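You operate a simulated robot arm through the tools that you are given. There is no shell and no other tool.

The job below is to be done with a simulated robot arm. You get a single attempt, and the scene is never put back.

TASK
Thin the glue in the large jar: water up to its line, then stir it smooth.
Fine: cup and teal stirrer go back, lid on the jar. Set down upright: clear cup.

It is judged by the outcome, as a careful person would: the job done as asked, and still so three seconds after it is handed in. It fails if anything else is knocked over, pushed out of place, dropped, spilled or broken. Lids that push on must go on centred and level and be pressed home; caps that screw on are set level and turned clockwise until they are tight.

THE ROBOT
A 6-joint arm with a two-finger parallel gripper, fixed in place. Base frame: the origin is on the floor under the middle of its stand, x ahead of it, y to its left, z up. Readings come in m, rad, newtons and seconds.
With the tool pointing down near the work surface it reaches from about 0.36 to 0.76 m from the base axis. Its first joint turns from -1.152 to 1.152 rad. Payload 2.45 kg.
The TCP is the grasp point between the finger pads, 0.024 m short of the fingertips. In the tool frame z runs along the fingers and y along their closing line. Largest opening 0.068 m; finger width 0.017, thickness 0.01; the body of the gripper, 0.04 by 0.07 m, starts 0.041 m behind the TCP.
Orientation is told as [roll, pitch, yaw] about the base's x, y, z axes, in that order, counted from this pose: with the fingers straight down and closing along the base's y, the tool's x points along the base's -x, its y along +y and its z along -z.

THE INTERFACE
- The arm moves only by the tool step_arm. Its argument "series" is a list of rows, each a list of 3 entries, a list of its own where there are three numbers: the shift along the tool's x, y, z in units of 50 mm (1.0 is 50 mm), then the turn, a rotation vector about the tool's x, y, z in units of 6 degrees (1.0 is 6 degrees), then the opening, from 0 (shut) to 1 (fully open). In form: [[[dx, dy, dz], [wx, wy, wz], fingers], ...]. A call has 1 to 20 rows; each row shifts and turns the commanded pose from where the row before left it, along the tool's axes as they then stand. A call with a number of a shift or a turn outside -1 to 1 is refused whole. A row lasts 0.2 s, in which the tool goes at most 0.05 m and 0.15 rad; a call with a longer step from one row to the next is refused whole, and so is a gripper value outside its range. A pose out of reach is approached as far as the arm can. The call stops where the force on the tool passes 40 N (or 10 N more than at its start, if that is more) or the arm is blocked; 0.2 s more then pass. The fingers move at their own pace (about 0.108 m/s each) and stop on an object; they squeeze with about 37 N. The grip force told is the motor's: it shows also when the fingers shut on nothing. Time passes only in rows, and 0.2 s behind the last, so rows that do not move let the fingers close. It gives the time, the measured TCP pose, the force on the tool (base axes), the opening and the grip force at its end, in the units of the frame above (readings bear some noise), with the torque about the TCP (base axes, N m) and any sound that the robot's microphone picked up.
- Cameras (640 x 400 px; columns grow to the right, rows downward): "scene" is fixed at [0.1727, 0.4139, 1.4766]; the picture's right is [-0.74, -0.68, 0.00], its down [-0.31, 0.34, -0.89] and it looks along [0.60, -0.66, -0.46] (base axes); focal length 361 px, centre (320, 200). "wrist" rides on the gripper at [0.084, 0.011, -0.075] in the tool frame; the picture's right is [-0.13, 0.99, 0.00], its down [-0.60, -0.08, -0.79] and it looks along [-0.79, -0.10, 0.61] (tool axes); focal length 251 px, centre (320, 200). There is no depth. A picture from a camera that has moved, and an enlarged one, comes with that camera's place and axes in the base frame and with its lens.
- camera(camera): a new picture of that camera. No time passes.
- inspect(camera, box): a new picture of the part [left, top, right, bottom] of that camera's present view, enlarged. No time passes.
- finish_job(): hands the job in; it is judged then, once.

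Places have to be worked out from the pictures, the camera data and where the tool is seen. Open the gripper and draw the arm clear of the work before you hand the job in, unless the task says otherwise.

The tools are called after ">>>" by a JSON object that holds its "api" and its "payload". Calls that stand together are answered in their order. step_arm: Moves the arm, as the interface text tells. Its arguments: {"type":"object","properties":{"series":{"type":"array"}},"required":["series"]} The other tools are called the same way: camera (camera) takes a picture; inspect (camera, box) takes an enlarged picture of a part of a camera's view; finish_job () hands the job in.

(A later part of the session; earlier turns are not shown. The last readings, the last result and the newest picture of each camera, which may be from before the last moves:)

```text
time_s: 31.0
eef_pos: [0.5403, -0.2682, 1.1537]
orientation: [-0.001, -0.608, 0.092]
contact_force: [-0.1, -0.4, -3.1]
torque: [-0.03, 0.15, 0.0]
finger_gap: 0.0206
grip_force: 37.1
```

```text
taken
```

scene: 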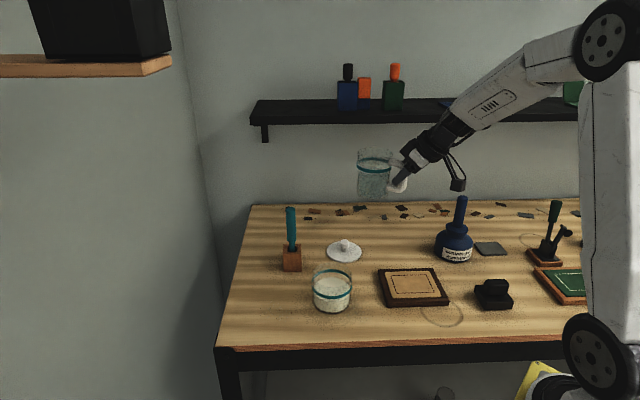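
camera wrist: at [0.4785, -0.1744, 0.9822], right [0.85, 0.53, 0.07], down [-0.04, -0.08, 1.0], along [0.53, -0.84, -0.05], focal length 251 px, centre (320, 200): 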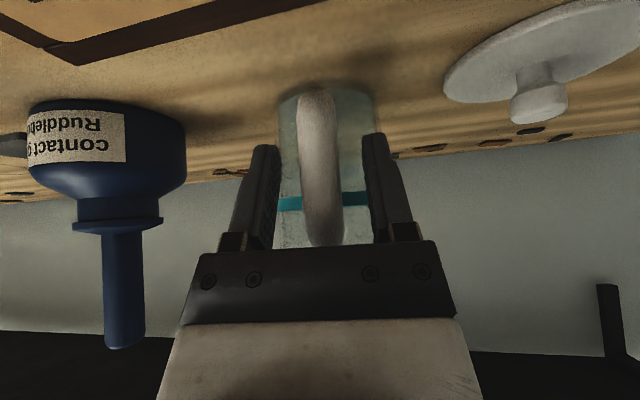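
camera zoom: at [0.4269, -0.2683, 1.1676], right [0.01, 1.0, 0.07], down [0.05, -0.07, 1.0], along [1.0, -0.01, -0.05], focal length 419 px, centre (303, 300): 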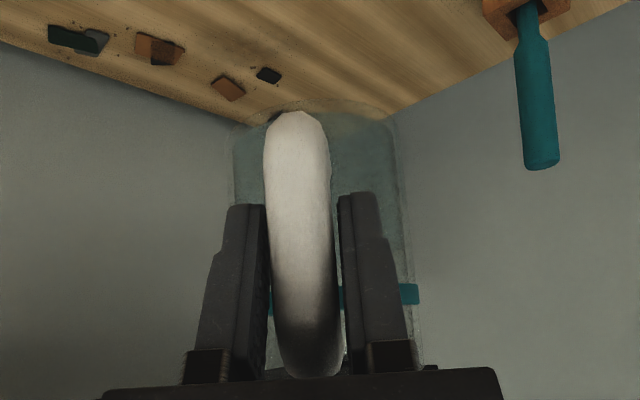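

Cup still level. Continue the yaw to about +35° and begin shifting toward the jar.

>>> {"api": "step_arm", "payload": {"series": [[[0, 0, 0], [-0.143, 0, -0.205], 0], [[0, 0, 0], [-0.2865, 0, -0.4098], 0], [[0, 0, 0], [-0.2865, 0, -0.4098], 0], [[0, 0, 0], [-0.2865, 0, -0.4098], 0], [[0, 0, 0], [-0.2865, 0, -0.4098], 0], [[0, 0, 0], [-0.2865, 0, -0.4098], 0], [[0, 0, 0], [-0.2865, 0, -0.4098], 0], [[0, 0, 0], [-0.2865, 0, -0.4098], 0], [[0, 0, 0], [-0.2865, 0, -0.4098], 0], [[0, 0, 0], [-0.2865, 0, -0.4098], 0], [[0, 0, 0], [-0.143, 0, -0.205], 0], [[-0.004, 0.074, 0.0027], [0, 0, 0], 0], [[-0.0077, 0.1485, 0.0054], [0, 0, 0], 0], [[-0.0077, 0.1485, 0.0054], [0, 0, 0], 0], [[-0.0077, 0.1485, 0.0054], [0, 0, 0], 0], [[-0.0077, 0.1485, 0.0054], [0, 0, 0], 0], [[-0.0077, 0.1485, 0.0054], [0, 0, 0], 0], [[-0.0077, 0.1485, 0.0054], [0, 0, 0], 0], [[-0.0077, 0.1485, 0.0054], [0, 0, 0], 0], [[-0.004, 0.074, 0.0027], [0, 0, 0], 0]]}}

>>> {"api": "camera", "payload": {"camera": "wrist"}}

>>> {"api": "camera", "payload": {"camera": "scene"}}

```text
time_s: 35.2
eef_pos: [0.509, -0.2178, 1.1543]
orientation: [0.0, -0.613, 0.613]
contact_force: [0.0, 0.3, -3.7]
torque: [-0.08, 0.15, 0.01]
finger_gap: 0.0202
grip_force: 36.7
```

```text
taken
camera wrist: at [0.4108, -0.2737, 1.1677], right [-0.49, 0.87, 0.07], down [0.08, -0.04, 1.0], along [0.87, 0.49, -0.05], focal length 251 px, centre (320, 200)
```

wrist: 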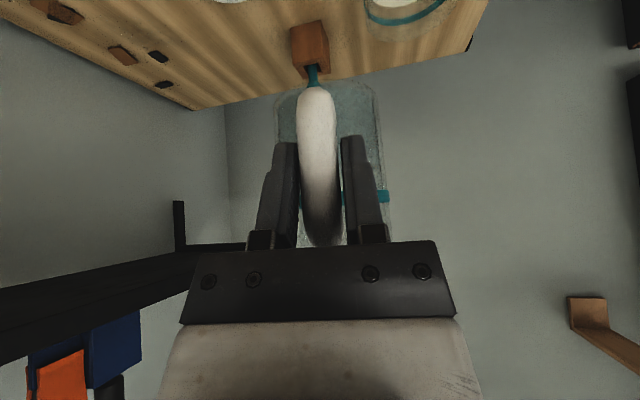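

```text
taken
```

scene: 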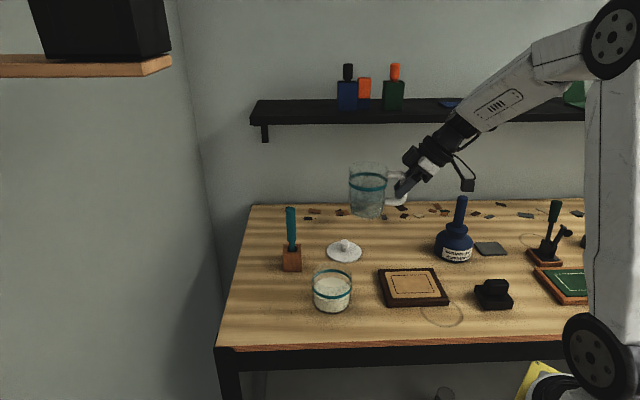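

The cup is now seen side‑on in the scene camera; I'll zoom to measure its rim, base and water level, and the jar's glue level.

>>> {"api": "inspect", "payload": {"camera": "scene", "box": [335, 150, 425, 230]}}

>>> {"api": "inspect", "payload": {"camera": "scene", "box": [300, 255, 365, 320]}}

```text
5.00 times, centred on (380, 190) of scene
camera zoom: at [0.1727, 0.4139, 1.4766], right [-0.74, -0.68, 0.0], down [-0.31, 0.34, -0.89], along [0.6, -0.66, -0.46], focal length 1805 px, centre (20, 250)
```

zoom: 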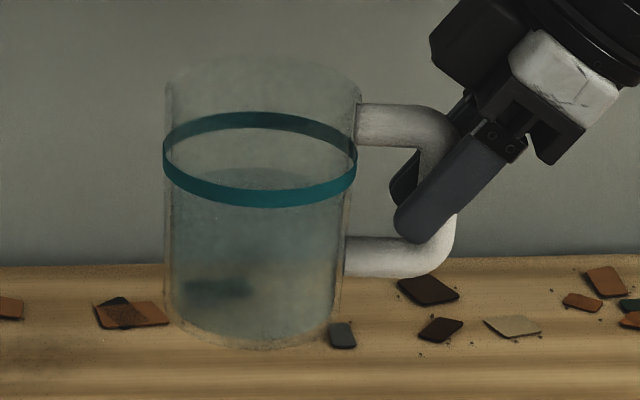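

```text
6.15 times, centred on (332, 288) of scene
camera zoom: at [0.1727, 0.4139, 1.4766], right [-0.74, -0.68, 0.0], down [-0.31, 0.34, -0.89], along [0.6, -0.66, -0.46], focal length 2222 px, centre (243, -338)
```

zoom: 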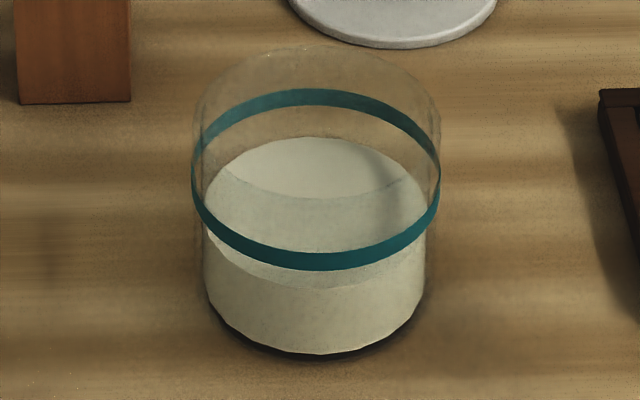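

Cup height ≈0.102, water ≈23 mm below its ring; jar glue surface ≈14 mm below the jar's line (≈75 ml needed). Now I'll shift to the pre‑pour spot so the lip lies above the jar's near‑centre, keeping the cup upright.

>>> {"api": "step_arm", "payload": {"series": [[[-0.003, 0.074, 0.002], [0, 0, 0], 0], [[-0.006, 0.148, 0.004], [0, 0, 0], 0], [[-0.006, 0.148, 0.004], [0, 0, 0], 0], [[-0.006, 0.148, 0.004], [0, 0, 0], 0], [[-0.006, 0.148, 0.004], [0, 0, 0], 0], [[-0.006, 0.148, 0.004], [0, 0, 0], 0], [[-0.006, 0.148, 0.004], [0, 0, 0], 0], [[-0.006, 0.148, 0.004], [0, 0, 0], 0], [[-0.006, 0.148, 0.004], [0, 0, 0], 0], [[-0.006, 0.148, 0.004], [0, 0, 0], 0], [[-0.006, 0.148, 0.004], [0, 0, 0], 0], [[-0.006, 0.148, 0.004], [0, 0, 0], 0], [[-0.003, 0.074, 0.002], [0, 0, 0], 0], [[0, 0, 0], [0, 0, 0], 0]]}}

>>> {"api": "camera", "payload": {"camera": "wrist"}}

>>> {"api": "camera", "payload": {"camera": "scene"}}

```text
time_s: 38.2
eef_pos: [0.4633, -0.1434, 1.1529]
orientation: [0.0, -0.612, 0.614]
contact_force: [-1.0, -1.1, -2.9]
torque: [-0.11, 0.15, 0.01]
finger_gap: 0.0201
grip_force: 36.5
```

```text
taken
camera wrist: at [0.3628, -0.1988, 1.1668], right [-0.49, 0.87, 0.07], down [0.08, -0.04, 1.0], along [0.87, 0.49, -0.05], focal length 251 px, centre (320, 200)
```

wrist: 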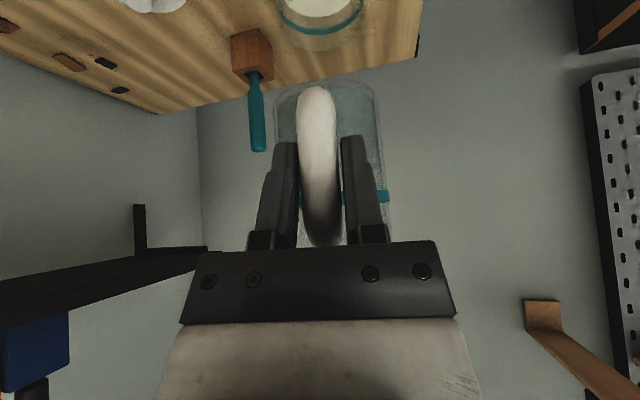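

```text
taken
```

scene: 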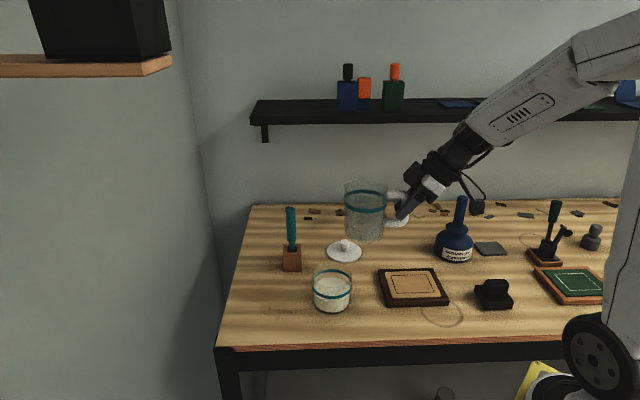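

Lateral alignment looks right; I'll zoom on the jar in the wrist image to double‑check its position before tilting.

>>> {"api": "inspect", "payload": {"camera": "wrist", "box": [260, 0, 380, 60]}}

>>> {"api": "inspect", "payload": {"camera": "scene", "box": [290, 170, 430, 320]}}

```text
5.33 times, centred on (320, 30) of wrist
camera zoom: at [0.3628, -0.1988, 1.1668], right [-0.49, 0.87, 0.07], down [0.08, -0.04, 1.0], along [0.87, 0.49, -0.05], focal length 1341 px, centre (320, 1107)
```

zoom: 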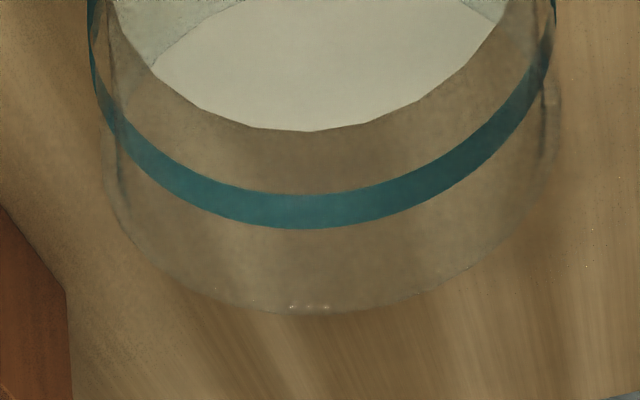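

```text
2.67 times, centred on (360, 245) of scene
camera zoom: at [0.1727, 0.4139, 1.4766], right [-0.74, -0.68, 0.0], down [-0.31, 0.34, -0.89], along [0.6, -0.66, -0.46], focal length 963 px, centre (213, 80)
```

zoom: 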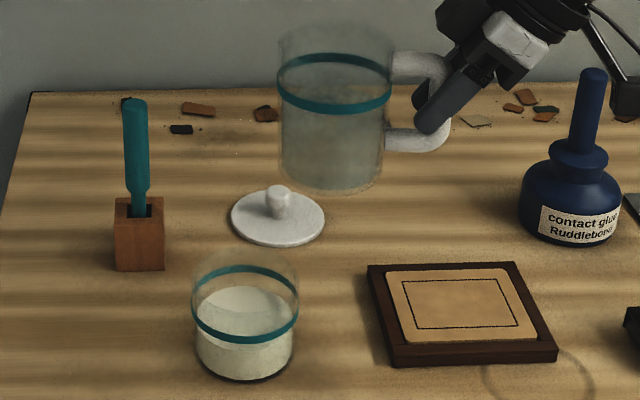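

Consistent: jar centre is ≈0.14 m ahead of the TCP along the pour direction, laterally aligned. Now tilting the cup gradually to 45° (below the spill angle of ≈52°) while keeping the lip over the near part of the jar.

>>> {"api": "step_arm", "payload": {"series": [[[0.0427, 0, 0.0316], [0, 0.5, 0], 0], [[0.041, 0, 0.0338], [0, 0.5, 0], 0], [[0.0392, 0, 0.0359], [0, 0.5, 0], 0], [[0.0373, 0, 0.0379], [0, 0.5, 0], 0], [[0.0352, 0, 0.0398], [0, 0.5, 0], 0], [[0.002, 0, 0.053], [0, 0.5, 0], 0], [[-0.0009, 0, 0.053], [0, 0.5, 0], 0], [[-0.0036, 0, 0.0529], [0, 0.5, 0], 0], [[-0.0064, 0, 0.0526], [0, 0.5, 0], 0], [[-0.0091, 0, 0.0522], [0, 0.5, 0], 0], [[0, 0, 0], [0, 0, 0], 0]]}}

>>> {"api": "camera", "payload": {"camera": "wrist"}}

>>> {"api": "inspect", "payload": {"camera": "scene", "box": [290, 170, 430, 320]}}

```text
time_s: 40.6
eef_pos: [0.4621, -0.1435, 1.1287]
orientation: [0.0, -0.085, 0.616]
contact_force: [0.2, -0.4, -3.6]
torque: [-0.06, 0.1, -0.01]
finger_gap: 0.0204
grip_force: 37.7
```

```text
taken
camera wrist: at [0.3804, -0.1864, 1.1967], right [-0.47, 0.88, 0.01], down [0.48, 0.24, 0.84], along [0.74, 0.4, -0.54], focal length 251 px, centre (320, 200)
```

wrist: 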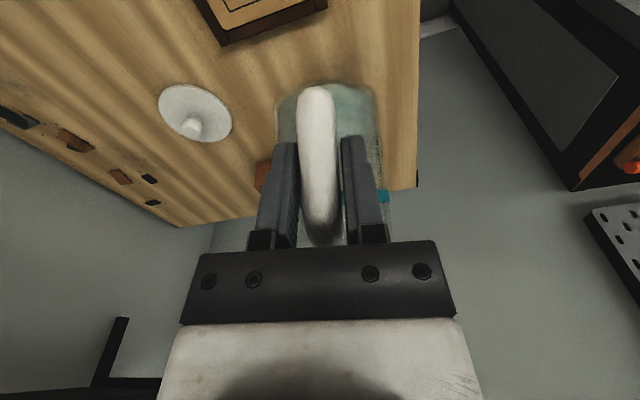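

```text
2.67 times, centred on (360, 245) of scene
camera zoom: at [0.1727, 0.4139, 1.4766], right [-0.74, -0.68, 0.0], down [-0.31, 0.34, -0.89], along [0.6, -0.66, -0.46], focal length 963 px, centre (213, 80)
```

zoom: 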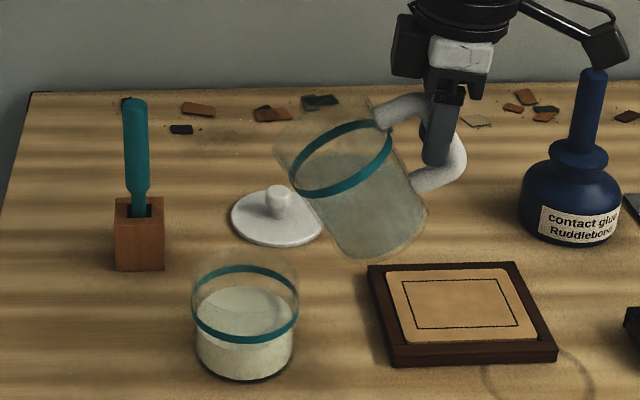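

Grip is secure and the lip is where predicted (≈(0.56,-0.075)). Continue to 45° and then lower so the lip is ~4 cm above the jar rim.

>>> {"api": "step_arm", "payload": {"series": [[[-0.0445, 0, 0.0546], [0, 0.5, 0], 0], [[-0.0473, 0, 0.0522], [0, 0.5, 0], 0], [[-0.05, 0, 0.0496], [0, 0.5, 0], 0], [[-0.0525, 0, 0.0469], [0, 0.5, 0], 0], [[-0.0549, 0, 0.0441], [0, 0.5, 0], 0], [[-0.009, 0, 0.05], [0, 0, 0], 0], [[-0.0172, 0, 0.0985], [0, 0, 0], 0], [[-0.0172, 0, 0.0985], [0, 0, 0], 0], [[-0.0172, 0, 0.0985], [0, 0, 0], 0], [[-0.0172, 0, 0.0985], [0, 0, 0], 0], [[-0.0172, 0, 0.0985], [0, 0, 0], 0], [[-0.0172, 0, 0.0985], [0, 0, 0], 0], [[-0.009, 0, 0.05], [0, 0, 0], 0], [[0, 0, 0], [0, 0, 0], 0]]}}

>>> {"api": "camera", "payload": {"camera": "wrist"}}

>>> {"api": "inspect", "payload": {"camera": "scene", "box": [290, 190, 430, 320]}}

```text
time_s: 43.6
eef_pos: [0.4715, -0.1365, 1.0807]
orientation: [0.001, 0.177, 0.613]
contact_force: [-1.0, -0.3, -4.0]
torque: [-0.03, 0.08, 0.02]
finger_gap: 0.0202
grip_force: 37.3
```

```text
taken
camera wrist: at [0.4071, -0.1675, 1.1701], right [-0.47, 0.88, -0.02], down [0.64, 0.36, 0.68], along [0.6, 0.3, -0.74], focal length 251 px, centre (320, 200)
```

wrist: 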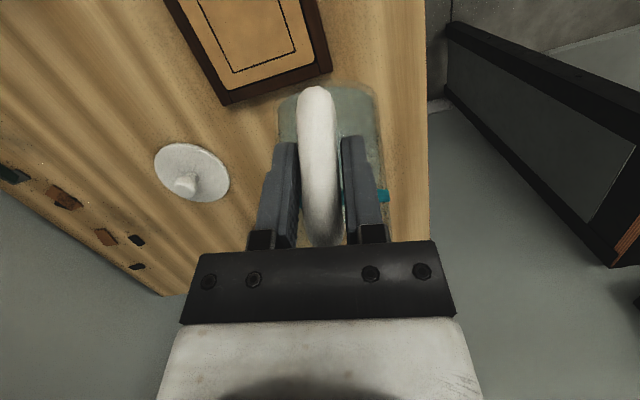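

```text
3.08 times, centred on (360, 255) of scene
camera zoom: at [0.1727, 0.4139, 1.4766], right [-0.74, -0.68, 0.0], down [-0.31, 0.34, -0.89], along [0.6, -0.66, -0.46], focal length 1111 px, centre (197, 31)
```

zoom: 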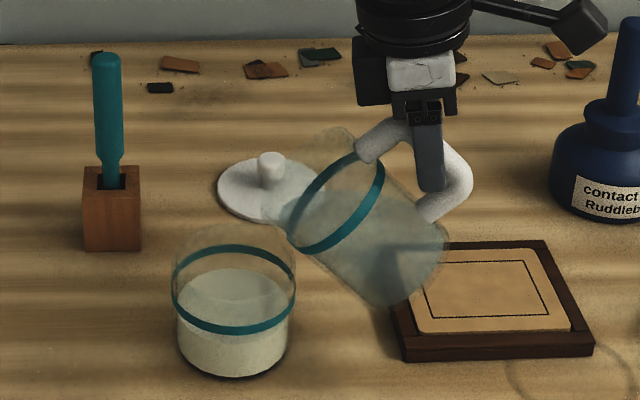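

Lip now ≈(0.559,-0.075,1.019), over the jar's near half. I'll lower another 10 mm, then tilt about the lip in 1° rows to ~51° and check for flow.

>>> {"api": "step_arm", "payload": {"series": [[[-0.0175, 0, 0.0985], [0, 0, 0], 0], [[-0.0175, 0, 0.0985], [0, 0, 0], 0], [[0, 0, 0], [0, 0, 0], 0], [[-0.0147, 0, -0.0404], [0, 0.1667, 0], 0], [[-0.0147, 0, -0.0404], [0, 0.1667, 0], 0], [[-0.0147, 0, -0.0404], [0, 0.1667, 0], 0], [[-0.0147, 0, -0.0404], [0, 0.1667, 0], 0], [[-0.0147, 0, -0.0404], [0, 0.1667, 0], 0], [[0, 0, 0], [0, 0, 0], 0]]}}

>>> {"api": "inspect", "payload": {"camera": "scene", "box": [290, 210, 410, 320]}}

```text
time_s: 45.6
eef_pos: [0.4756, -0.1334, 1.0799]
orientation: [-0.001, 0.264, 0.613]
contact_force: [0.4, -0.5, -2.7]
torque: [-0.03, 0.04, 0.01]
finger_gap: 0.0203
grip_force: 36.7
```

```text
3.64 times, centred on (350, 265) of scene
camera zoom: at [0.1727, 0.4139, 1.4766], right [-0.74, -0.68, 0.0], down [-0.31, 0.34, -0.89], along [0.6, -0.66, -0.46], focal length 1313 px, centre (211, -36)
```

zoom: 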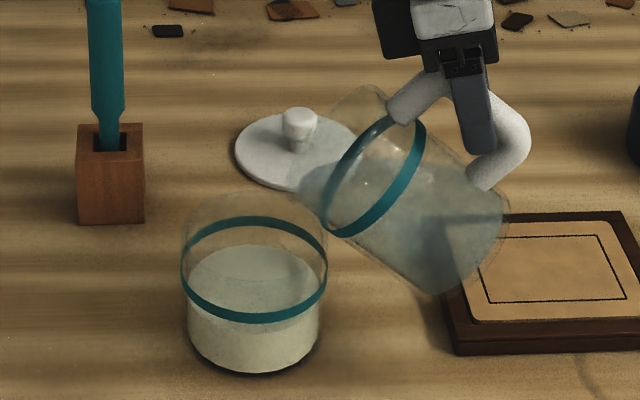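

At 50° no flow yet, lip hovering inside the jar's near rim. Tilting another 2.5° and watching.

>>> {"api": "step_arm", "payload": {"series": [[[-0.0074, 0, -0.0202], [0, 0.0833, 0], 0], [[-0.0074, 0, -0.0202], [0, 0.0833, 0], 0], [[-0.0074, 0, -0.0202], [0, 0.0833, 0], 0], [[-0.0074, 0, -0.0202], [0, 0.0833, 0], 0], [[-0.0074, 0, -0.0202], [0, 0.0833, 0], 0], [[0, 0, 0], [0, 0, 0], 0]]}}

>>> {"api": "inspect", "payload": {"camera": "scene", "box": [290, 210, 410, 320]}}

```text
time_s: 47.0
eef_pos: [0.4786, -0.1304, 1.0846]
orientation: [0.0, 0.306, 0.614]
contact_force: [-0.2, -0.2, -3.0]
torque: [0.0, 0.04, -0.06]
finger_gap: 0.0203
grip_force: 36.4
```

```text
3.64 times, centred on (350, 265) of scene
camera zoom: at [0.1727, 0.4139, 1.4766], right [-0.74, -0.68, 0.0], down [-0.31, 0.34, -0.89], along [0.6, -0.66, -0.46], focal length 1313 px, centre (211, -36)
```

zoom: 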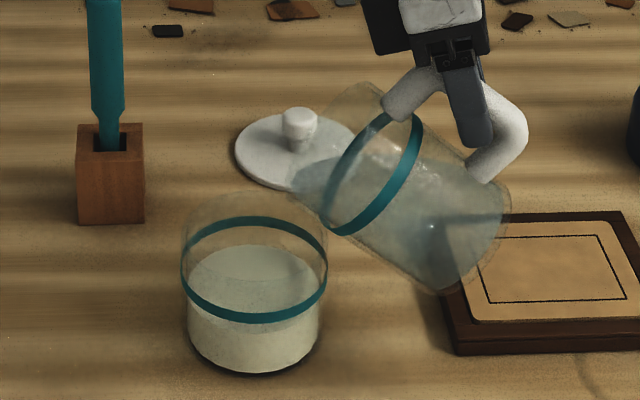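

No stream yet at 52.6°; continuing in half‑degree rows.

>>> {"api": "step_arm", "payload": {"series": [[[-0.0074, 0, -0.0202], [0, 0.0833, 0], 0], [[-0.0074, 0, -0.0202], [0, 0.0833, 0], 0], [[-0.0074, 0, -0.0202], [0, 0.0833, 0], 0], [[0, 0, 0], [0, 0, 0], 0]]}}

>>> {"api": "inspect", "payload": {"camera": "scene", "box": [290, 210, 410, 320]}}

```text
time_s: 48.0
eef_pos: [0.4805, -0.13, 1.0868]
orientation: [0.001, 0.334, 0.613]
contact_force: [-0.2, -0.1, -2.4]
torque: [0.0, 0.02, 0.04]
finger_gap: 0.0201
grip_force: 37.3
```

```text
3.64 times, centred on (350, 265) of scene
camera zoom: at [0.1727, 0.4139, 1.4766], right [-0.74, -0.68, 0.0], down [-0.31, 0.34, -0.89], along [0.6, -0.66, -0.46], focal length 1313 px, centre (211, -36)
```

zoom: 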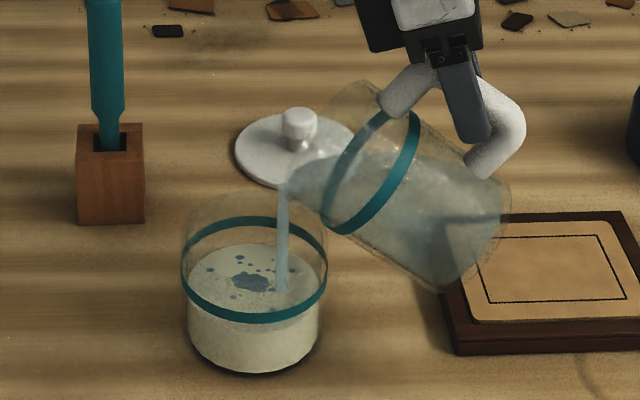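

Water is now streaming into the jar, landing well inside. Hold here and watch the level.

>>> {"api": "step_arm", "payload": {"series": [[[0, 0, 0], [0, 0, 0], 0], [[0, 0, 0], [0, 0, 0], 0]]}}

>>> {"api": "inspect", "payload": {"camera": "scene", "box": [290, 210, 410, 320]}}

```text
time_s: 48.6
eef_pos: [0.4796, -0.13, 1.0881]
orientation: [0.0, 0.332, 0.614]
contact_force: [0.4, 0.5, -3.4]
torque: [-0.03, 0.05, 0.0]
finger_gap: 0.0201
grip_force: 37.7
```

```text
3.64 times, centred on (350, 265) of scene
camera zoom: at [0.1727, 0.4139, 1.4766], right [-0.74, -0.68, 0.0], down [-0.31, 0.34, -0.89], along [0.6, -0.66, -0.46], focal length 1313 px, centre (211, -36)
```

zoom: 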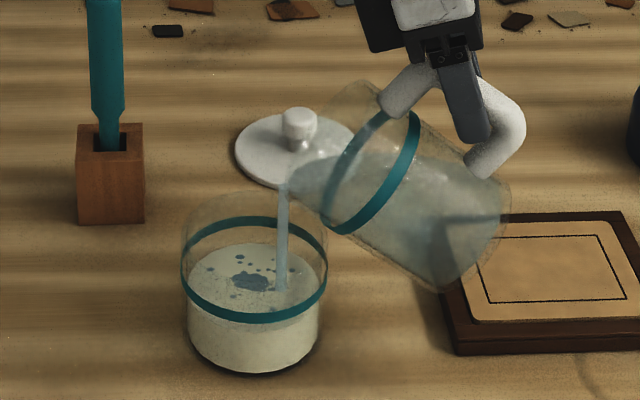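

Slow, steady stream. Adding another 1° of tilt and holding briefly.

>>> {"api": "step_arm", "payload": {"series": [[[-0.0074, 0, -0.0202], [0, 0.0833, 0], 0], [[-0.0074, 0, -0.0202], [0, 0.0833, 0], 0], [[0, 0, 0], [0, 0, 0], 0], [[0, 0, 0], [0, 0, 0], 0]]}}

>>> {"api": "inspect", "payload": {"camera": "scene", "box": [290, 210, 410, 320]}}

>>> {"api": "inspect", "payload": {"camera": "scene", "box": [300, 255, 365, 320]}}

```text
time_s: 49.6
eef_pos: [0.482, -0.1287, 1.0881]
orientation: [0.0, 0.349, 0.615]
contact_force: [0.4, -0.8, -3.9]
torque: [0.0, 0.06, 0.01]
finger_gap: 0.0203
grip_force: 37.2
```

```text
3.64 times, centred on (350, 265) of scene
camera zoom: at [0.1727, 0.4139, 1.4766], right [-0.74, -0.68, 0.0], down [-0.31, 0.34, -0.89], along [0.6, -0.66, -0.46], focal length 1313 px, centre (211, -36)
```

zoom: 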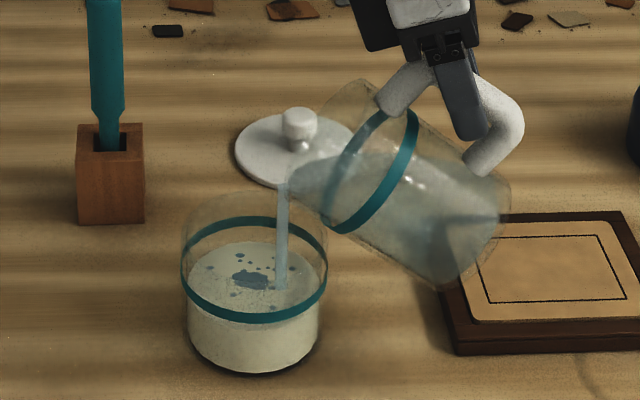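

```text
6.15 times, centred on (332, 288) of scene
camera zoom: at [0.1727, 0.4139, 1.4766], right [-0.74, -0.68, 0.0], down [-0.31, 0.34, -0.89], along [0.6, -0.66, -0.46], focal length 2222 px, centre (243, -338)
```

zoom: 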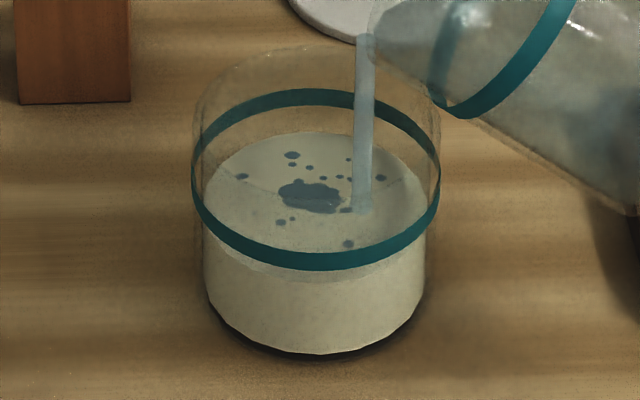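

Level is rising slowly (about 1/7 of the needed rise). Continue tilting gently.

>>> {"api": "step_arm", "payload": {"series": [[[-0.0074, 0, -0.0202], [0, 0.0833, 0], 0], [[-0.0074, 0, -0.0202], [0, 0.0833, 0], 0], [[0, 0, 0], [0, 0, 0], 0], [[-0.0074, 0, -0.0202], [0, 0.0833, 0], 0], [[0, 0, 0], [0, 0, 0], 0], [[0, 0, 0], [0, 0, 0], 0]]}}

>>> {"api": "inspect", "payload": {"camera": "scene", "box": [300, 255, 365, 320]}}

```text
time_s: 51.0
eef_pos: [0.4845, -0.127, 1.0914]
orientation: [0.0, 0.376, 0.616]
contact_force: [-0.3, -0.1, -2.1]
torque: [0.0, 0.05, 0.04]
finger_gap: 0.02
grip_force: 36.9
```

```text
6.15 times, centred on (332, 288) of scene
camera zoom: at [0.1727, 0.4139, 1.4766], right [-0.74, -0.68, 0.0], down [-0.31, 0.34, -0.89], along [0.6, -0.66, -0.46], focal length 2222 px, centre (243, -338)
```

zoom: 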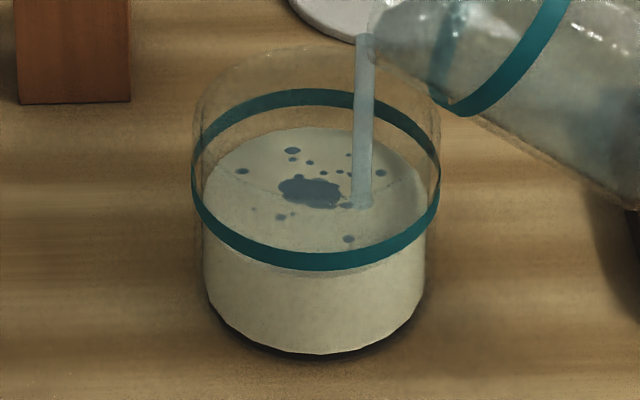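

Back edge of the surface moved from 137→127 px (target ≈102). Continuing the same gentle pour.

>>> {"api": "step_arm", "payload": {"series": [[[-0.0074, 0, -0.0202], [0, 0.0833, 0], 0], [[0, 0, 0], [0, 0, 0], 0], [[-0.0074, 0, -0.0202], [0, 0.0833, 0], 0], [[0, 0, 0], [0, 0, 0], 0], [[-0.0074, 0, -0.0202], [0, 0.0833, 0], 0], [[0, 0, 0], [0, 0, 0], 0], [[0, 0, 0], [0, 0, 0], 0]]}}

>>> {"api": "inspect", "payload": {"camera": "scene", "box": [300, 255, 365, 320]}}

```text
time_s: 52.6
eef_pos: [0.4854, -0.127, 1.0938]
orientation: [0.0, 0.403, 0.614]
contact_force: [-0.4, 0.3, -2.3]
torque: [-0.03, -0.01, 0.0]
finger_gap: 0.0202
grip_force: 37.2
```

```text
6.15 times, centred on (332, 288) of scene
camera zoom: at [0.1727, 0.4139, 1.4766], right [-0.74, -0.68, 0.0], down [-0.31, 0.34, -0.89], along [0.6, -0.66, -0.46], focal length 2222 px, centre (243, -338)
```

zoom: 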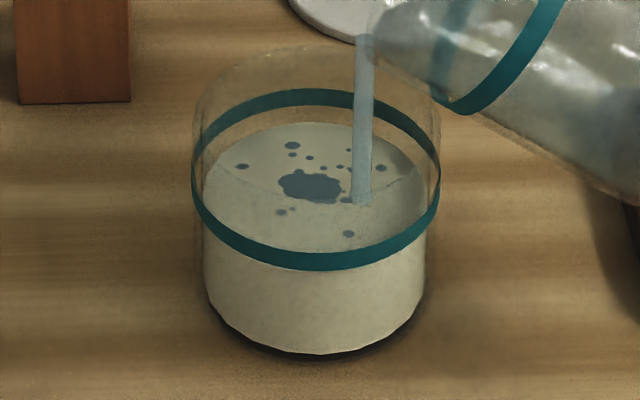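

Back edge at 122. Continuing.

>>> {"api": "step_arm", "payload": {"series": [[[-0.0074, 0, -0.0202], [0, 0.0833, 0], 0], [[0, 0, 0], [0, 0, 0], 0], [[-0.0074, 0, -0.0202], [0, 0.0833, 0], 0], [[0, 0, 0], [0, 0, 0], 0], [[-0.0074, 0, -0.0202], [0, 0.0833, 0], 0], [[0, 0, 0], [0, 0, 0], 0], [[-0.0074, 0, -0.0202], [0, 0.0833, 0], 0], [[0, 0, 0], [0, 0, 0], 0], [[0, 0, 0], [0, 0, 0], 0]]}}

>>> {"api": "inspect", "payload": {"camera": "scene", "box": [300, 255, 365, 320]}}

>>> {"api": "inspect", "payload": {"camera": "scene", "box": [290, 200, 430, 320]}}

```text
time_s: 54.6
eef_pos: [0.4875, -0.1246, 1.0972]
orientation: [0.001, 0.436, 0.615]
contact_force: [0.0, -0.8, -2.7]
torque: [-0.01, 0.02, 0.02]
finger_gap: 0.0204
grip_force: 37.0
```

```text
6.15 times, centred on (332, 288) of scene
camera zoom: at [0.1727, 0.4139, 1.4766], right [-0.74, -0.68, 0.0], down [-0.31, 0.34, -0.89], along [0.6, -0.66, -0.46], focal length 2222 px, centre (243, -338)
```

zoom: 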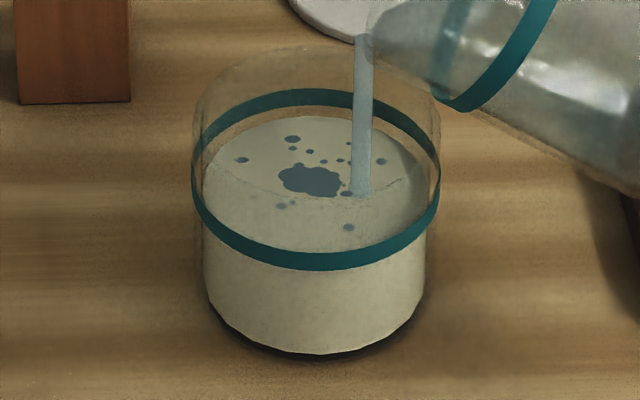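

```text
3.33 times, centred on (360, 260) of scene
camera zoom: at [0.1727, 0.4139, 1.4766], right [-0.74, -0.68, 0.0], down [-0.31, 0.34, -0.89], along [0.6, -0.66, -0.46], focal length 1203 px, centre (187, 0)
```

zoom: 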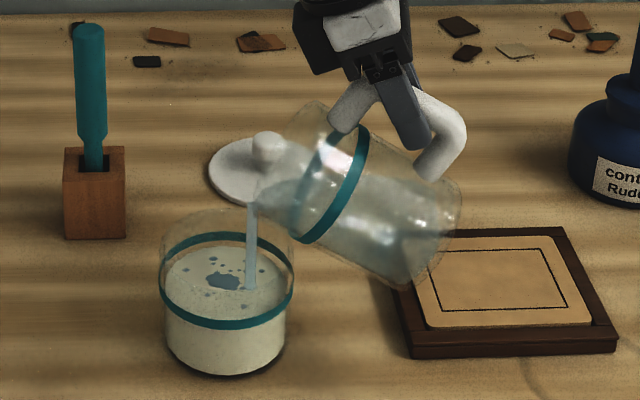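

Accounting for the inner wall radius, the surface centre is ~4 mm below the mid‑band (target back edge ≈106 px, now 116). Continue carefully a bit more.

>>> {"api": "step_arm", "payload": {"series": [[[-0.0074, 0, -0.0202], [0, 0.0833, 0], 0], [[0, 0, 0], [0, 0, 0], 0], [[-0.0074, 0, -0.0202], [0, 0.0833, 0], 0], [[0, 0, 0], [0, 0, 0], 0], [[-0.0074, 0, -0.0202], [0, 0.0833, 0], 0], [[0, 0, 0], [0, 0, 0], 0]]}}

>>> {"api": "inspect", "payload": {"camera": "scene", "box": [300, 255, 365, 320]}}

```text
time_s: 56.0
eef_pos: [0.4894, -0.1232, 1.0994]
orientation: [0.001, 0.464, 0.614]
contact_force: [0.2, 0.5, -2.7]
torque: [0.02, 0.0, 0.01]
finger_gap: 0.0202
grip_force: 36.6
```

```text
6.15 times, centred on (332, 288) of scene
camera zoom: at [0.1727, 0.4139, 1.4766], right [-0.74, -0.68, 0.0], down [-0.31, 0.34, -0.89], along [0.6, -0.66, -0.46], focal length 2222 px, centre (243, -338)
```

zoom: 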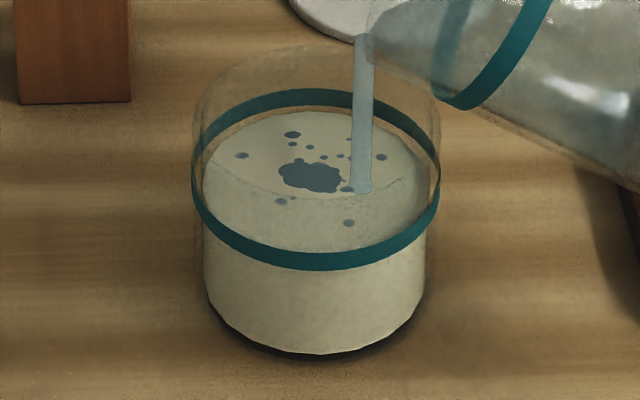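

Back edge ≈112. A closer zoom helps judge level versus the band.

>>> {"api": "inspect", "payload": {"camera": "scene", "box": [314, 264, 350, 302]}}

```text
10.53 times, centred on (332, 283) of scene
camera zoom: at [0.1727, 0.4139, 1.4766], right [-0.74, -0.68, 0.0], down [-0.31, 0.34, -0.89], along [0.6, -0.66, -0.46], focal length 3800 px, centre (194, -674)
```

zoom: 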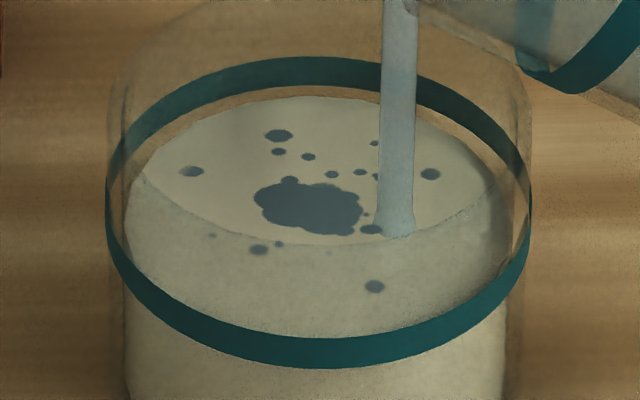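

The level is inside the band already, ~2.7 mm under its middle (back edge at 96, target ≈85 in this zoom). I'll let it run ~1 s more and check.

>>> {"api": "step_arm", "payload": {"series": [[[-0.0074, 0, -0.0202], [0, 0.0833, 0], 0], [[0, 0, 0], [0, 0, 0], 0], [[0, 0, 0], [0, 0, 0], 0], [[0, 0, 0], [0, 0, 0], 0]]}}

>>> {"api": "inspect", "payload": {"camera": "scene", "box": [314, 264, 350, 302]}}

```text
time_s: 57.0
eef_pos: [0.4898, -0.1236, 1.0995]
orientation: [0.001, 0.473, 0.614]
contact_force: [-0.5, -0.2, -2.1]
torque: [-0.05, -0.01, -0.03]
finger_gap: 0.0204
grip_force: 36.7
```

```text
10.53 times, centred on (332, 283) of scene
camera zoom: at [0.1727, 0.4139, 1.4766], right [-0.74, -0.68, 0.0], down [-0.31, 0.34, -0.89], along [0.6, -0.66, -0.46], focal length 3800 px, centre (194, -674)
```

zoom: 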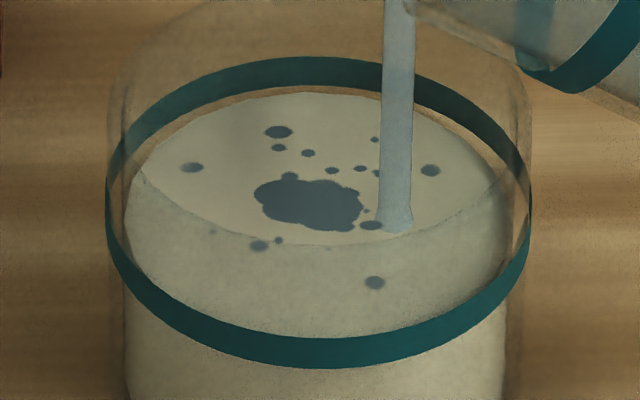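

Back edge at 92 now. About 0.8 s more, then I'll tilt back to stop.

>>> {"api": "step_arm", "payload": {"series": [[[0, 0, 0], [0, 0, 0], 0], [[0, 0, 0], [0, 0, 0], 0], [[0, 0, 0], [0, 0, 0], 0]]}}

>>> {"api": "inspect", "payload": {"camera": "scene", "box": [314, 264, 350, 302]}}

```text
time_s: 57.8
eef_pos: [0.49, -0.1233, 1.099]
orientation: [0.0, 0.471, 0.615]
contact_force: [-0.1, 1.5, -1.9]
torque: [-0.03, -0.01, 0.0]
finger_gap: 0.0204
grip_force: 36.6
```

```text
10.53 times, centred on (332, 283) of scene
camera zoom: at [0.1727, 0.4139, 1.4766], right [-0.74, -0.68, 0.0], down [-0.31, 0.34, -0.89], along [0.6, -0.66, -0.46], focal length 3800 px, centre (194, -674)
```

zoom: 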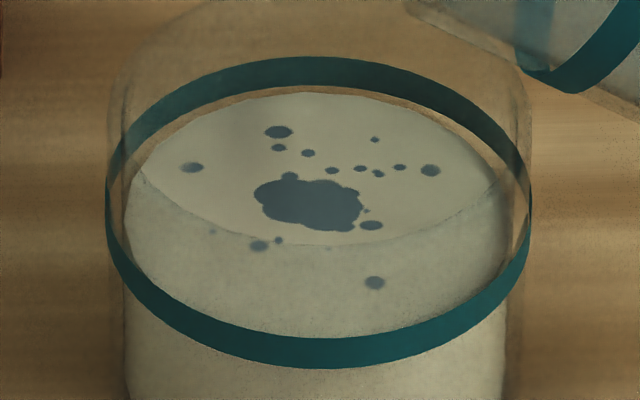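

The stream stopped by itself at this tilt, with the level ~1.5 mm below mid‑band. I'll add ~1° more for the last few millilitres.

>>> {"api": "step_arm", "payload": {"series": [[[-0.0074, 0, -0.0202], [0, 0.0833, 0], 0], [[0, 0, 0], [0, 0, 0], 0], [[-0.0074, 0, -0.0202], [0, 0.0833, 0], 0], [[0, 0, 0], [0, 0, 0], 0], [[0, 0, 0], [0, 0, 0], 0], [[0, 0, 0], [0, 0, 0], 0]]}}

>>> {"api": "inspect", "payload": {"camera": "scene", "box": [314, 264, 350, 302]}}

```text
time_s: 59.2
eef_pos: [0.4904, -0.1233, 1.1012]
orientation: [0.001, 0.489, 0.615]
contact_force: [-0.3, -0.8, -3.0]
torque: [0.0, 0.02, -0.02]
finger_gap: 0.0202
grip_force: 37.2
```

```text
10.53 times, centred on (332, 283) of scene
camera zoom: at [0.1727, 0.4139, 1.4766], right [-0.74, -0.68, 0.0], down [-0.31, 0.34, -0.89], along [0.6, -0.66, -0.46], focal length 3800 px, centre (194, -674)
```

zoom: 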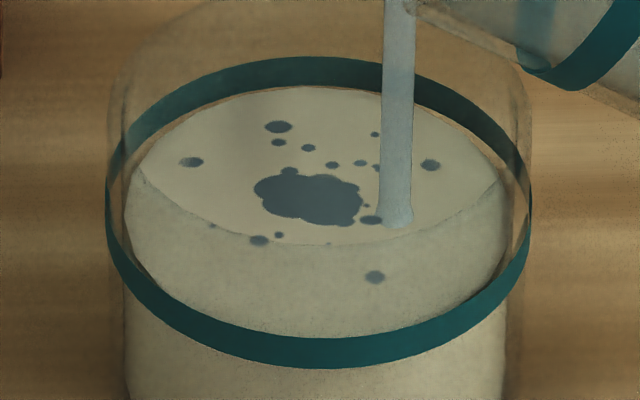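

The surface now reaches mid‑band. Tilting back right away to stop the flow.

>>> {"api": "step_arm", "payload": {"series": [[[0.0294, 0, 0.0808], [0, -0.3333, 0], 0], [[0.0294, 0, 0.0808], [0, -0.3333, 0], 0], [[0.0294, 0, 0.0808], [0, -0.3333, 0], 0], [[0.0294, 0, 0.0808], [0, -0.3333, 0], 0], [[0.0294, 0, 0.0808], [0, -0.3333, 0], 0], [[0, 0, 0], [0, 0, 0], 0]]}}

>>> {"api": "inspect", "payload": {"camera": "scene", "box": [314, 264, 350, 302]}}

>>> {"api": "inspect", "payload": {"camera": "scene", "box": [290, 200, 430, 320]}}

```text
time_s: 60.6
eef_pos: [0.4791, -0.1304, 1.0854]
orientation: [0.002, 0.315, 0.615]
contact_force: [0.2, 0.0, -2.0]
torque: [-0.04, -0.01, -0.04]
finger_gap: 0.0203
grip_force: 37.7
```

```text
10.53 times, centred on (332, 283) of scene
camera zoom: at [0.1727, 0.4139, 1.4766], right [-0.74, -0.68, 0.0], down [-0.31, 0.34, -0.89], along [0.6, -0.66, -0.46], focal length 3800 px, centre (194, -674)
```

zoom: 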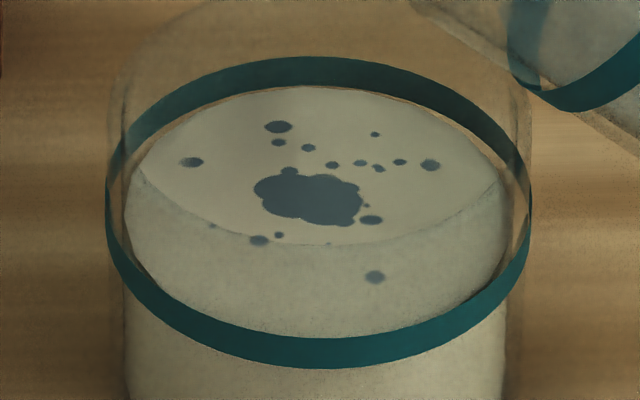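

```text
3.33 times, centred on (360, 260) of scene
camera zoom: at [0.1727, 0.4139, 1.4766], right [-0.74, -0.68, 0.0], down [-0.31, 0.34, -0.89], along [0.6, -0.66, -0.46], focal length 1203 px, centre (187, 0)
```

zoom: 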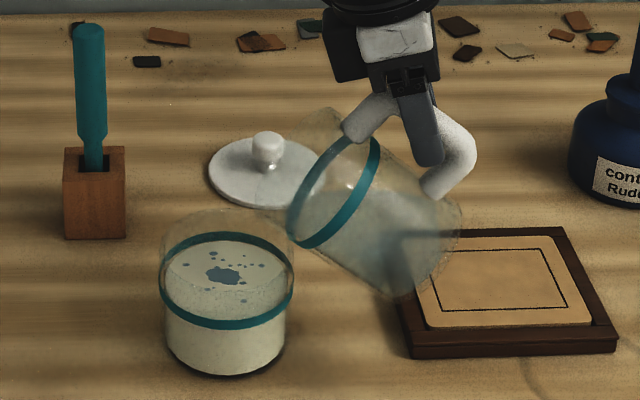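

Flow stopped; level sits at the line's middle. Now raising the cup 80 mm at this tilt and starting to bring it upright.

>>> {"api": "step_arm", "payload": {"series": [[[0.021, 0, -0.0634], [0, 0, 0], 0], [[0.0412, 0, -0.1268], [0, 0, 0], 0], [[0.0412, 0, -0.1268], [0, 0, 0], 0], [[0.0412, 0, -0.1268], [0, 0, 0], 0], [[0.0412, 0, -0.1268], [0, 0, 0], 0], [[0.0412, 0, -0.1268], [0, 0, 0], 0], [[0.0412, 0, -0.1268], [0, 0, 0], 0], [[0.0412, 0, -0.1268], [0, 0, 0], 0], [[0.0412, 0, -0.1268], [0, 0, 0], 0], [[0.0412, 0, -0.1268], [0, 0, 0], 0], [[0.021, 0, -0.0634], [0, 0, 0], 0], [[0, 0, 0], [0, -0.25, 0], 0], [[0, 0, 0], [0, -0.5, 0], 0], [[0, 0, 0], [0, -0.5, 0], 0], [[0, 0, 0], [0, -0.5, 0], 0], [[0, 0, 0], [0, -0.5, 0], 0], [[0, 0, 0], [0, -0.5, 0], 0], [[0, 0, 0], [0, -0.5, 0], 0], [[0, 0, 0], [0, -0.5, 0], 0], [[0, 0, 0], [0, -0.25, 0], 0]]}}

>>> {"api": "camera", "payload": {"camera": "scene"}}

>>> {"api": "camera", "payload": {"camera": "wrist"}}

```text
time_s: 64.8
eef_pos: [0.4777, -0.132, 1.1524]
orientation: [-0.001, -0.105, 0.614]
contact_force: [0.0, 0.0, -2.4]
torque: [-0.03, 0.06, 0.03]
finger_gap: 0.0207
grip_force: 37.3
```

```text
taken
```

scene: 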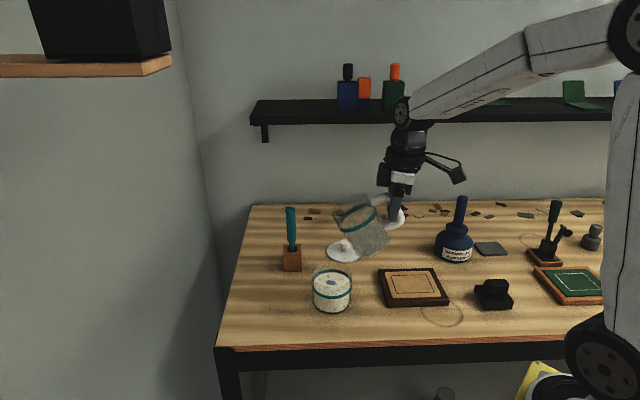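

```text
taken
camera wrist: at [0.3971, -0.1751, 1.2187], right [-0.47, 0.88, 0.01], down [0.47, 0.23, 0.85], along [0.75, 0.4, -0.52], focal length 251 px, centre (320, 200)
```

wrist: 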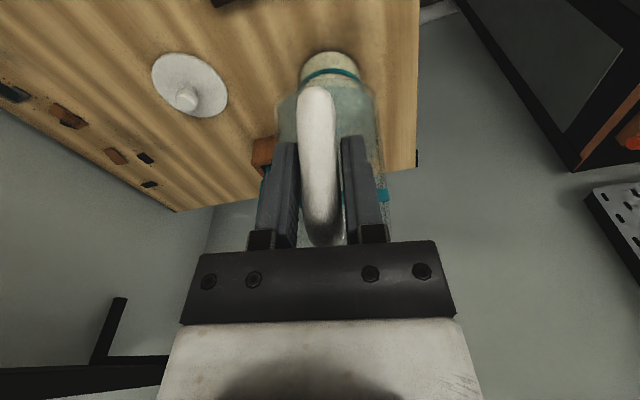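

Cup at 29° still securely held. Finish bringing it upright, then start moving back toward its original place.

>>> {"api": "step_arm", "payload": {"series": [[[0, 0, 0], [0, -0.25, 0], 0], [[0, 0, 0], [0, -0.5, 0], 0], [[0, 0, 0], [0, -0.5, 0], 0], [[0, 0, 0], [0, -0.5, 0], 0], [[0, 0, 0], [0, -0.5, 0], 0], [[0, 0, 0], [0, -0.5, 0], 0], [[0, 0, 0], [0, -0.5, 0], 0], [[0, 0, 0], [0, -0.5, 0], 0], [[0, 0, 0], [0, -0.5, 0], 0], [[0, 0, 0], [0, -0.5, 0], 0], [[0, 0, 0], [0, -0.07, 0], 0], [[0.0114, -0.0741, -0.008], [0, 0, 0], 0], [[0.0227, -0.1481, -0.0159], [0, 0, 0], 0], [[0.0227, -0.1481, -0.0159], [0, 0, 0], 0], [[0.0227, -0.1481, -0.0159], [0, 0, 0], 0], [[0.0227, -0.1481, -0.0159], [0, 0, 0], 0], [[0.0227, -0.1481, -0.0159], [0, 0, 0], 0], [[0.0227, -0.1481, -0.0159], [0, 0, 0], 0], [[0.0227, -0.1481, -0.0159], [0, 0, 0], 0], [[0.0114, -0.0741, -0.008], [0, 0, 0], 0]]}}

>>> {"api": "camera", "payload": {"camera": "scene"}}

>>> {"api": "inspect", "payload": {"camera": "scene", "box": [335, 150, 425, 230]}}

```text
time_s: 69.0
eef_pos: [0.5033, -0.1856, 1.1539]
orientation: [0.001, -0.61, 0.615]
contact_force: [0.2, 0.7, -2.0]
torque: [-0.04, 0.07, 0.0]
finger_gap: 0.0203
grip_force: 36.5
```

```text
taken
```

scene: 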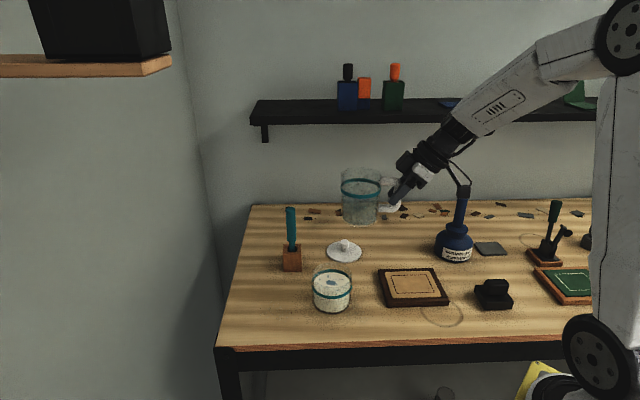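

```text
5.00 times, centred on (380, 190) of scene
camera zoom: at [0.1727, 0.4139, 1.4766], right [-0.74, -0.68, 0.0], down [-0.31, 0.34, -0.89], along [0.6, -0.66, -0.46], focal length 1805 px, centre (20, 250)
```

zoom: 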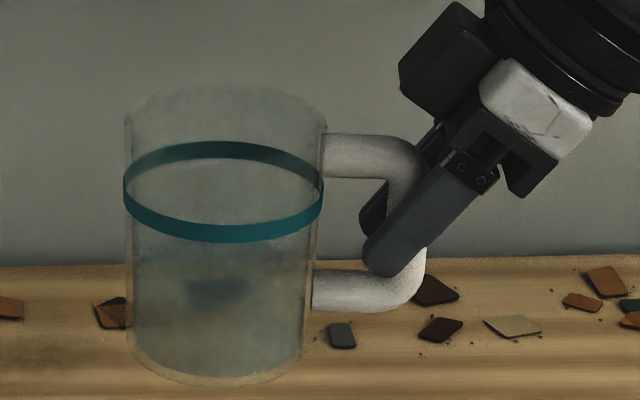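

Cup is upright and level. Now yawing back toward the original handle direction (slowly).

>>> {"api": "step_arm", "payload": {"series": [[[0, 0, 0], [0.143, 0, 0.205], 0], [[0, 0, 0], [0.2865, 0, 0.4098], 0], [[0, 0, 0], [0.2865, 0, 0.4098], 0], [[0, 0, 0], [0.2865, 0, 0.4098], 0], [[0, 0, 0], [0.2865, 0, 0.4098], 0], [[0, 0, 0], [0.2865, 0, 0.4098], 0], [[0, 0, 0], [0.2865, 0, 0.4098], 0], [[0, 0, 0], [0.2865, 0, 0.4098], 0], [[0, 0, 0], [0.2865, 0, 0.4098], 0], [[0, 0, 0], [0.2865, 0, 0.4098], 0], [[0, 0, 0], [0.2865, 0, 0.4098], 0], [[0, 0, 0], [0.2865, 0, 0.4098], 0], [[0, 0, 0], [0.2865, 0, 0.4098], 0], [[0, 0, 0], [0.2865, 0, 0.4098], 0], [[0, 0, 0], [0.2865, 0, 0.4098], 0], [[0, 0, 0], [0.2865, 0, 0.4098], 0], [[0, 0, 0], [0.2865, 0, 0.4098], 0], [[0, 0, 0], [0.2865, 0, 0.4098], 0], [[0, 0, 0], [0.2865, 0, 0.4098], 0], [[0, 0, 0], [0.143, 0, 0.205], 0]]}}

```text
time_s: 73.2
eef_pos: [0.504, -0.1845, 1.1509]
orientation: [-0.003, -0.609, -0.38]
contact_force: [-0.1, 0.3, -3.1]
torque: [0.06, 0.12, 0.03]
finger_gap: 0.02
grip_force: 36.7
```

Continue the final 30° of yaw and part of the shift back.

>>> {"api": "step_arm", "payload": {"series": [[[0, 0, 0], [0.143, 0, 0.205], 0], [[0, 0, 0], [0.2865, 0, 0.4098], 0], [[0, 0, 0], [0.2865, 0, 0.4098], 0], [[0, 0, 0], [0.2865, 0, 0.4098], 0], [[0, 0, 0], [0.2865, 0, 0.4098], 0], [[0, 0, 0], [0.2865, 0, 0.4098], 0], [[0, 0, 0], [0.2865, 0, 0.4098], 0], [[0, 0, 0], [0.2865, 0, 0.4098], 0], [[0, 0, 0], [0.2865, 0, 0.4098], 0], [[0, 0, 0], [0.2865, 0, 0.4098], 0], [[0, 0, 0], [0.143, 0, 0.205], 0], [[-0.061, -0.02, 0.042], [0, 0, 0], 0], [[-0.121, -0.039, 0.0846], [0, 0, 0], 0], [[-0.121, -0.039, 0.0846], [0, 0, 0], 0], [[-0.121, -0.039, 0.0846], [0, 0, 0], 0], [[-0.121, -0.039, 0.0846], [0, 0, 0], 0], [[-0.121, -0.039, 0.0846], [0, 0, 0], 0], [[-0.121, -0.039, 0.0846], [0, 0, 0], 0], [[-0.121, -0.039, 0.0846], [0, 0, 0], 0], [[-0.061, -0.02, 0.042], [0, 0, 0], 0]]}}

>>> {"api": "camera", "payload": {"camera": "wrist"}}

```text
time_s: 77.4
eef_pos: [0.5287, -0.2411, 1.1523]
orientation: [-0.001, -0.611, -0.905]
contact_force: [-0.5, -0.4, -3.3]
torque: [0.14, 0.1, -0.01]
finger_gap: 0.0202
grip_force: 37.5
```

```text
taken
camera wrist: at [0.4672, -0.1467, 1.1659], right [0.84, 0.53, 0.07], down [-0.04, -0.08, 1.0], along [0.53, -0.84, -0.05], focal length 251 px, centre (320, 200)
```

wrist: 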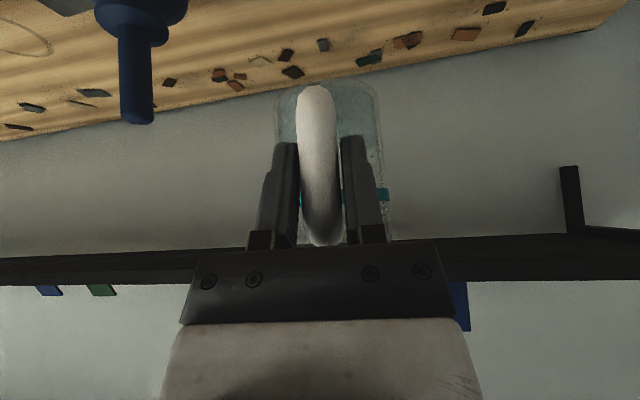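

Back over near the original spot. Shift the remaining 30 mm and descend partway.

>>> {"api": "step_arm", "payload": {"series": [[[-0.12, -0.041, 0.084], [0, 0, 0], 0], [[-0.12, -0.041, 0.084], [0, 0, 0], 0], [[-0.12, -0.041, 0.084], [0, 0, 0], 0], [[-0.12, -0.041, 0.084], [0, 0, 0], 0], [[0.0401, 0, 0.0574], [0, 0, 0], 0], [[0.0802, 0, 0.1148], [0, 0, 0], 0], [[0.0802, 0, 0.1148], [0, 0, 0], 0], [[0.0802, 0, 0.1148], [0, 0, 0], 0], [[0.0802, 0, 0.1148], [0, 0, 0], 0], [[0.0802, 0, 0.1148], [0, 0, 0], 0], [[0.0802, 0, 0.1148], [0, 0, 0], 0], [[0.0802, 0, 0.1148], [0, 0, 0], 0], [[0.0802, 0, 0.1148], [0, 0, 0], 0], [[0.0802, 0, 0.1148], [0, 0, 0], 0], [[0.0802, 0, 0.1148], [0, 0, 0], 0], [[0.0802, 0, 0.1148], [0, 0, 0], 0], [[0.0802, 0, 0.1148], [0, 0, 0], 0], [[0.0802, 0, 0.1148], [0, 0, 0], 0], [[0.0401, 0, 0.0574], [0, 0, 0], 0], [[0, 0, 0], [0, 0, 0], 0]]}}

>>> {"api": "camera", "payload": {"camera": "wrist"}}

>>> {"api": "camera", "payload": {"camera": "scene"}}

```text
time_s: 81.6
eef_pos: [0.5395, -0.2698, 1.0538]
orientation: [-0.002, -0.609, -0.903]
contact_force: [0.5, 0.3, -2.4]
torque: [0.13, 0.1, -0.02]
finger_gap: 0.0205
grip_force: 37.0
```

```text
taken
camera wrist: at [0.4782, -0.1745, 1.0684], right [0.85, 0.53, 0.07], down [-0.04, -0.08, 1.0], along [0.53, -0.84, -0.05], focal length 251 px, centre (320, 200)
```

wrist: 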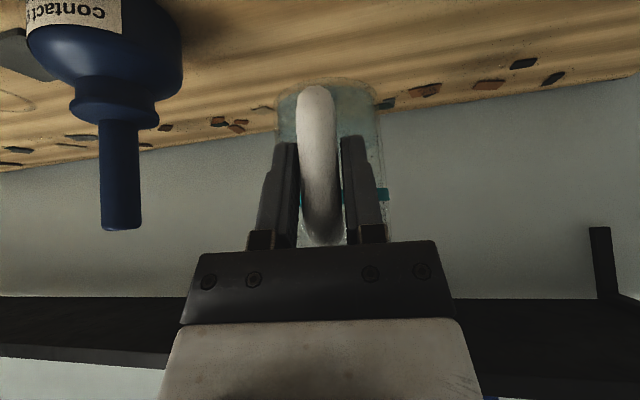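

```text
taken
```

scene: 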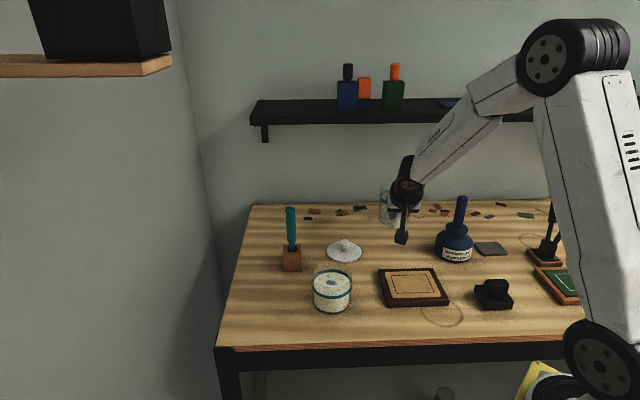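

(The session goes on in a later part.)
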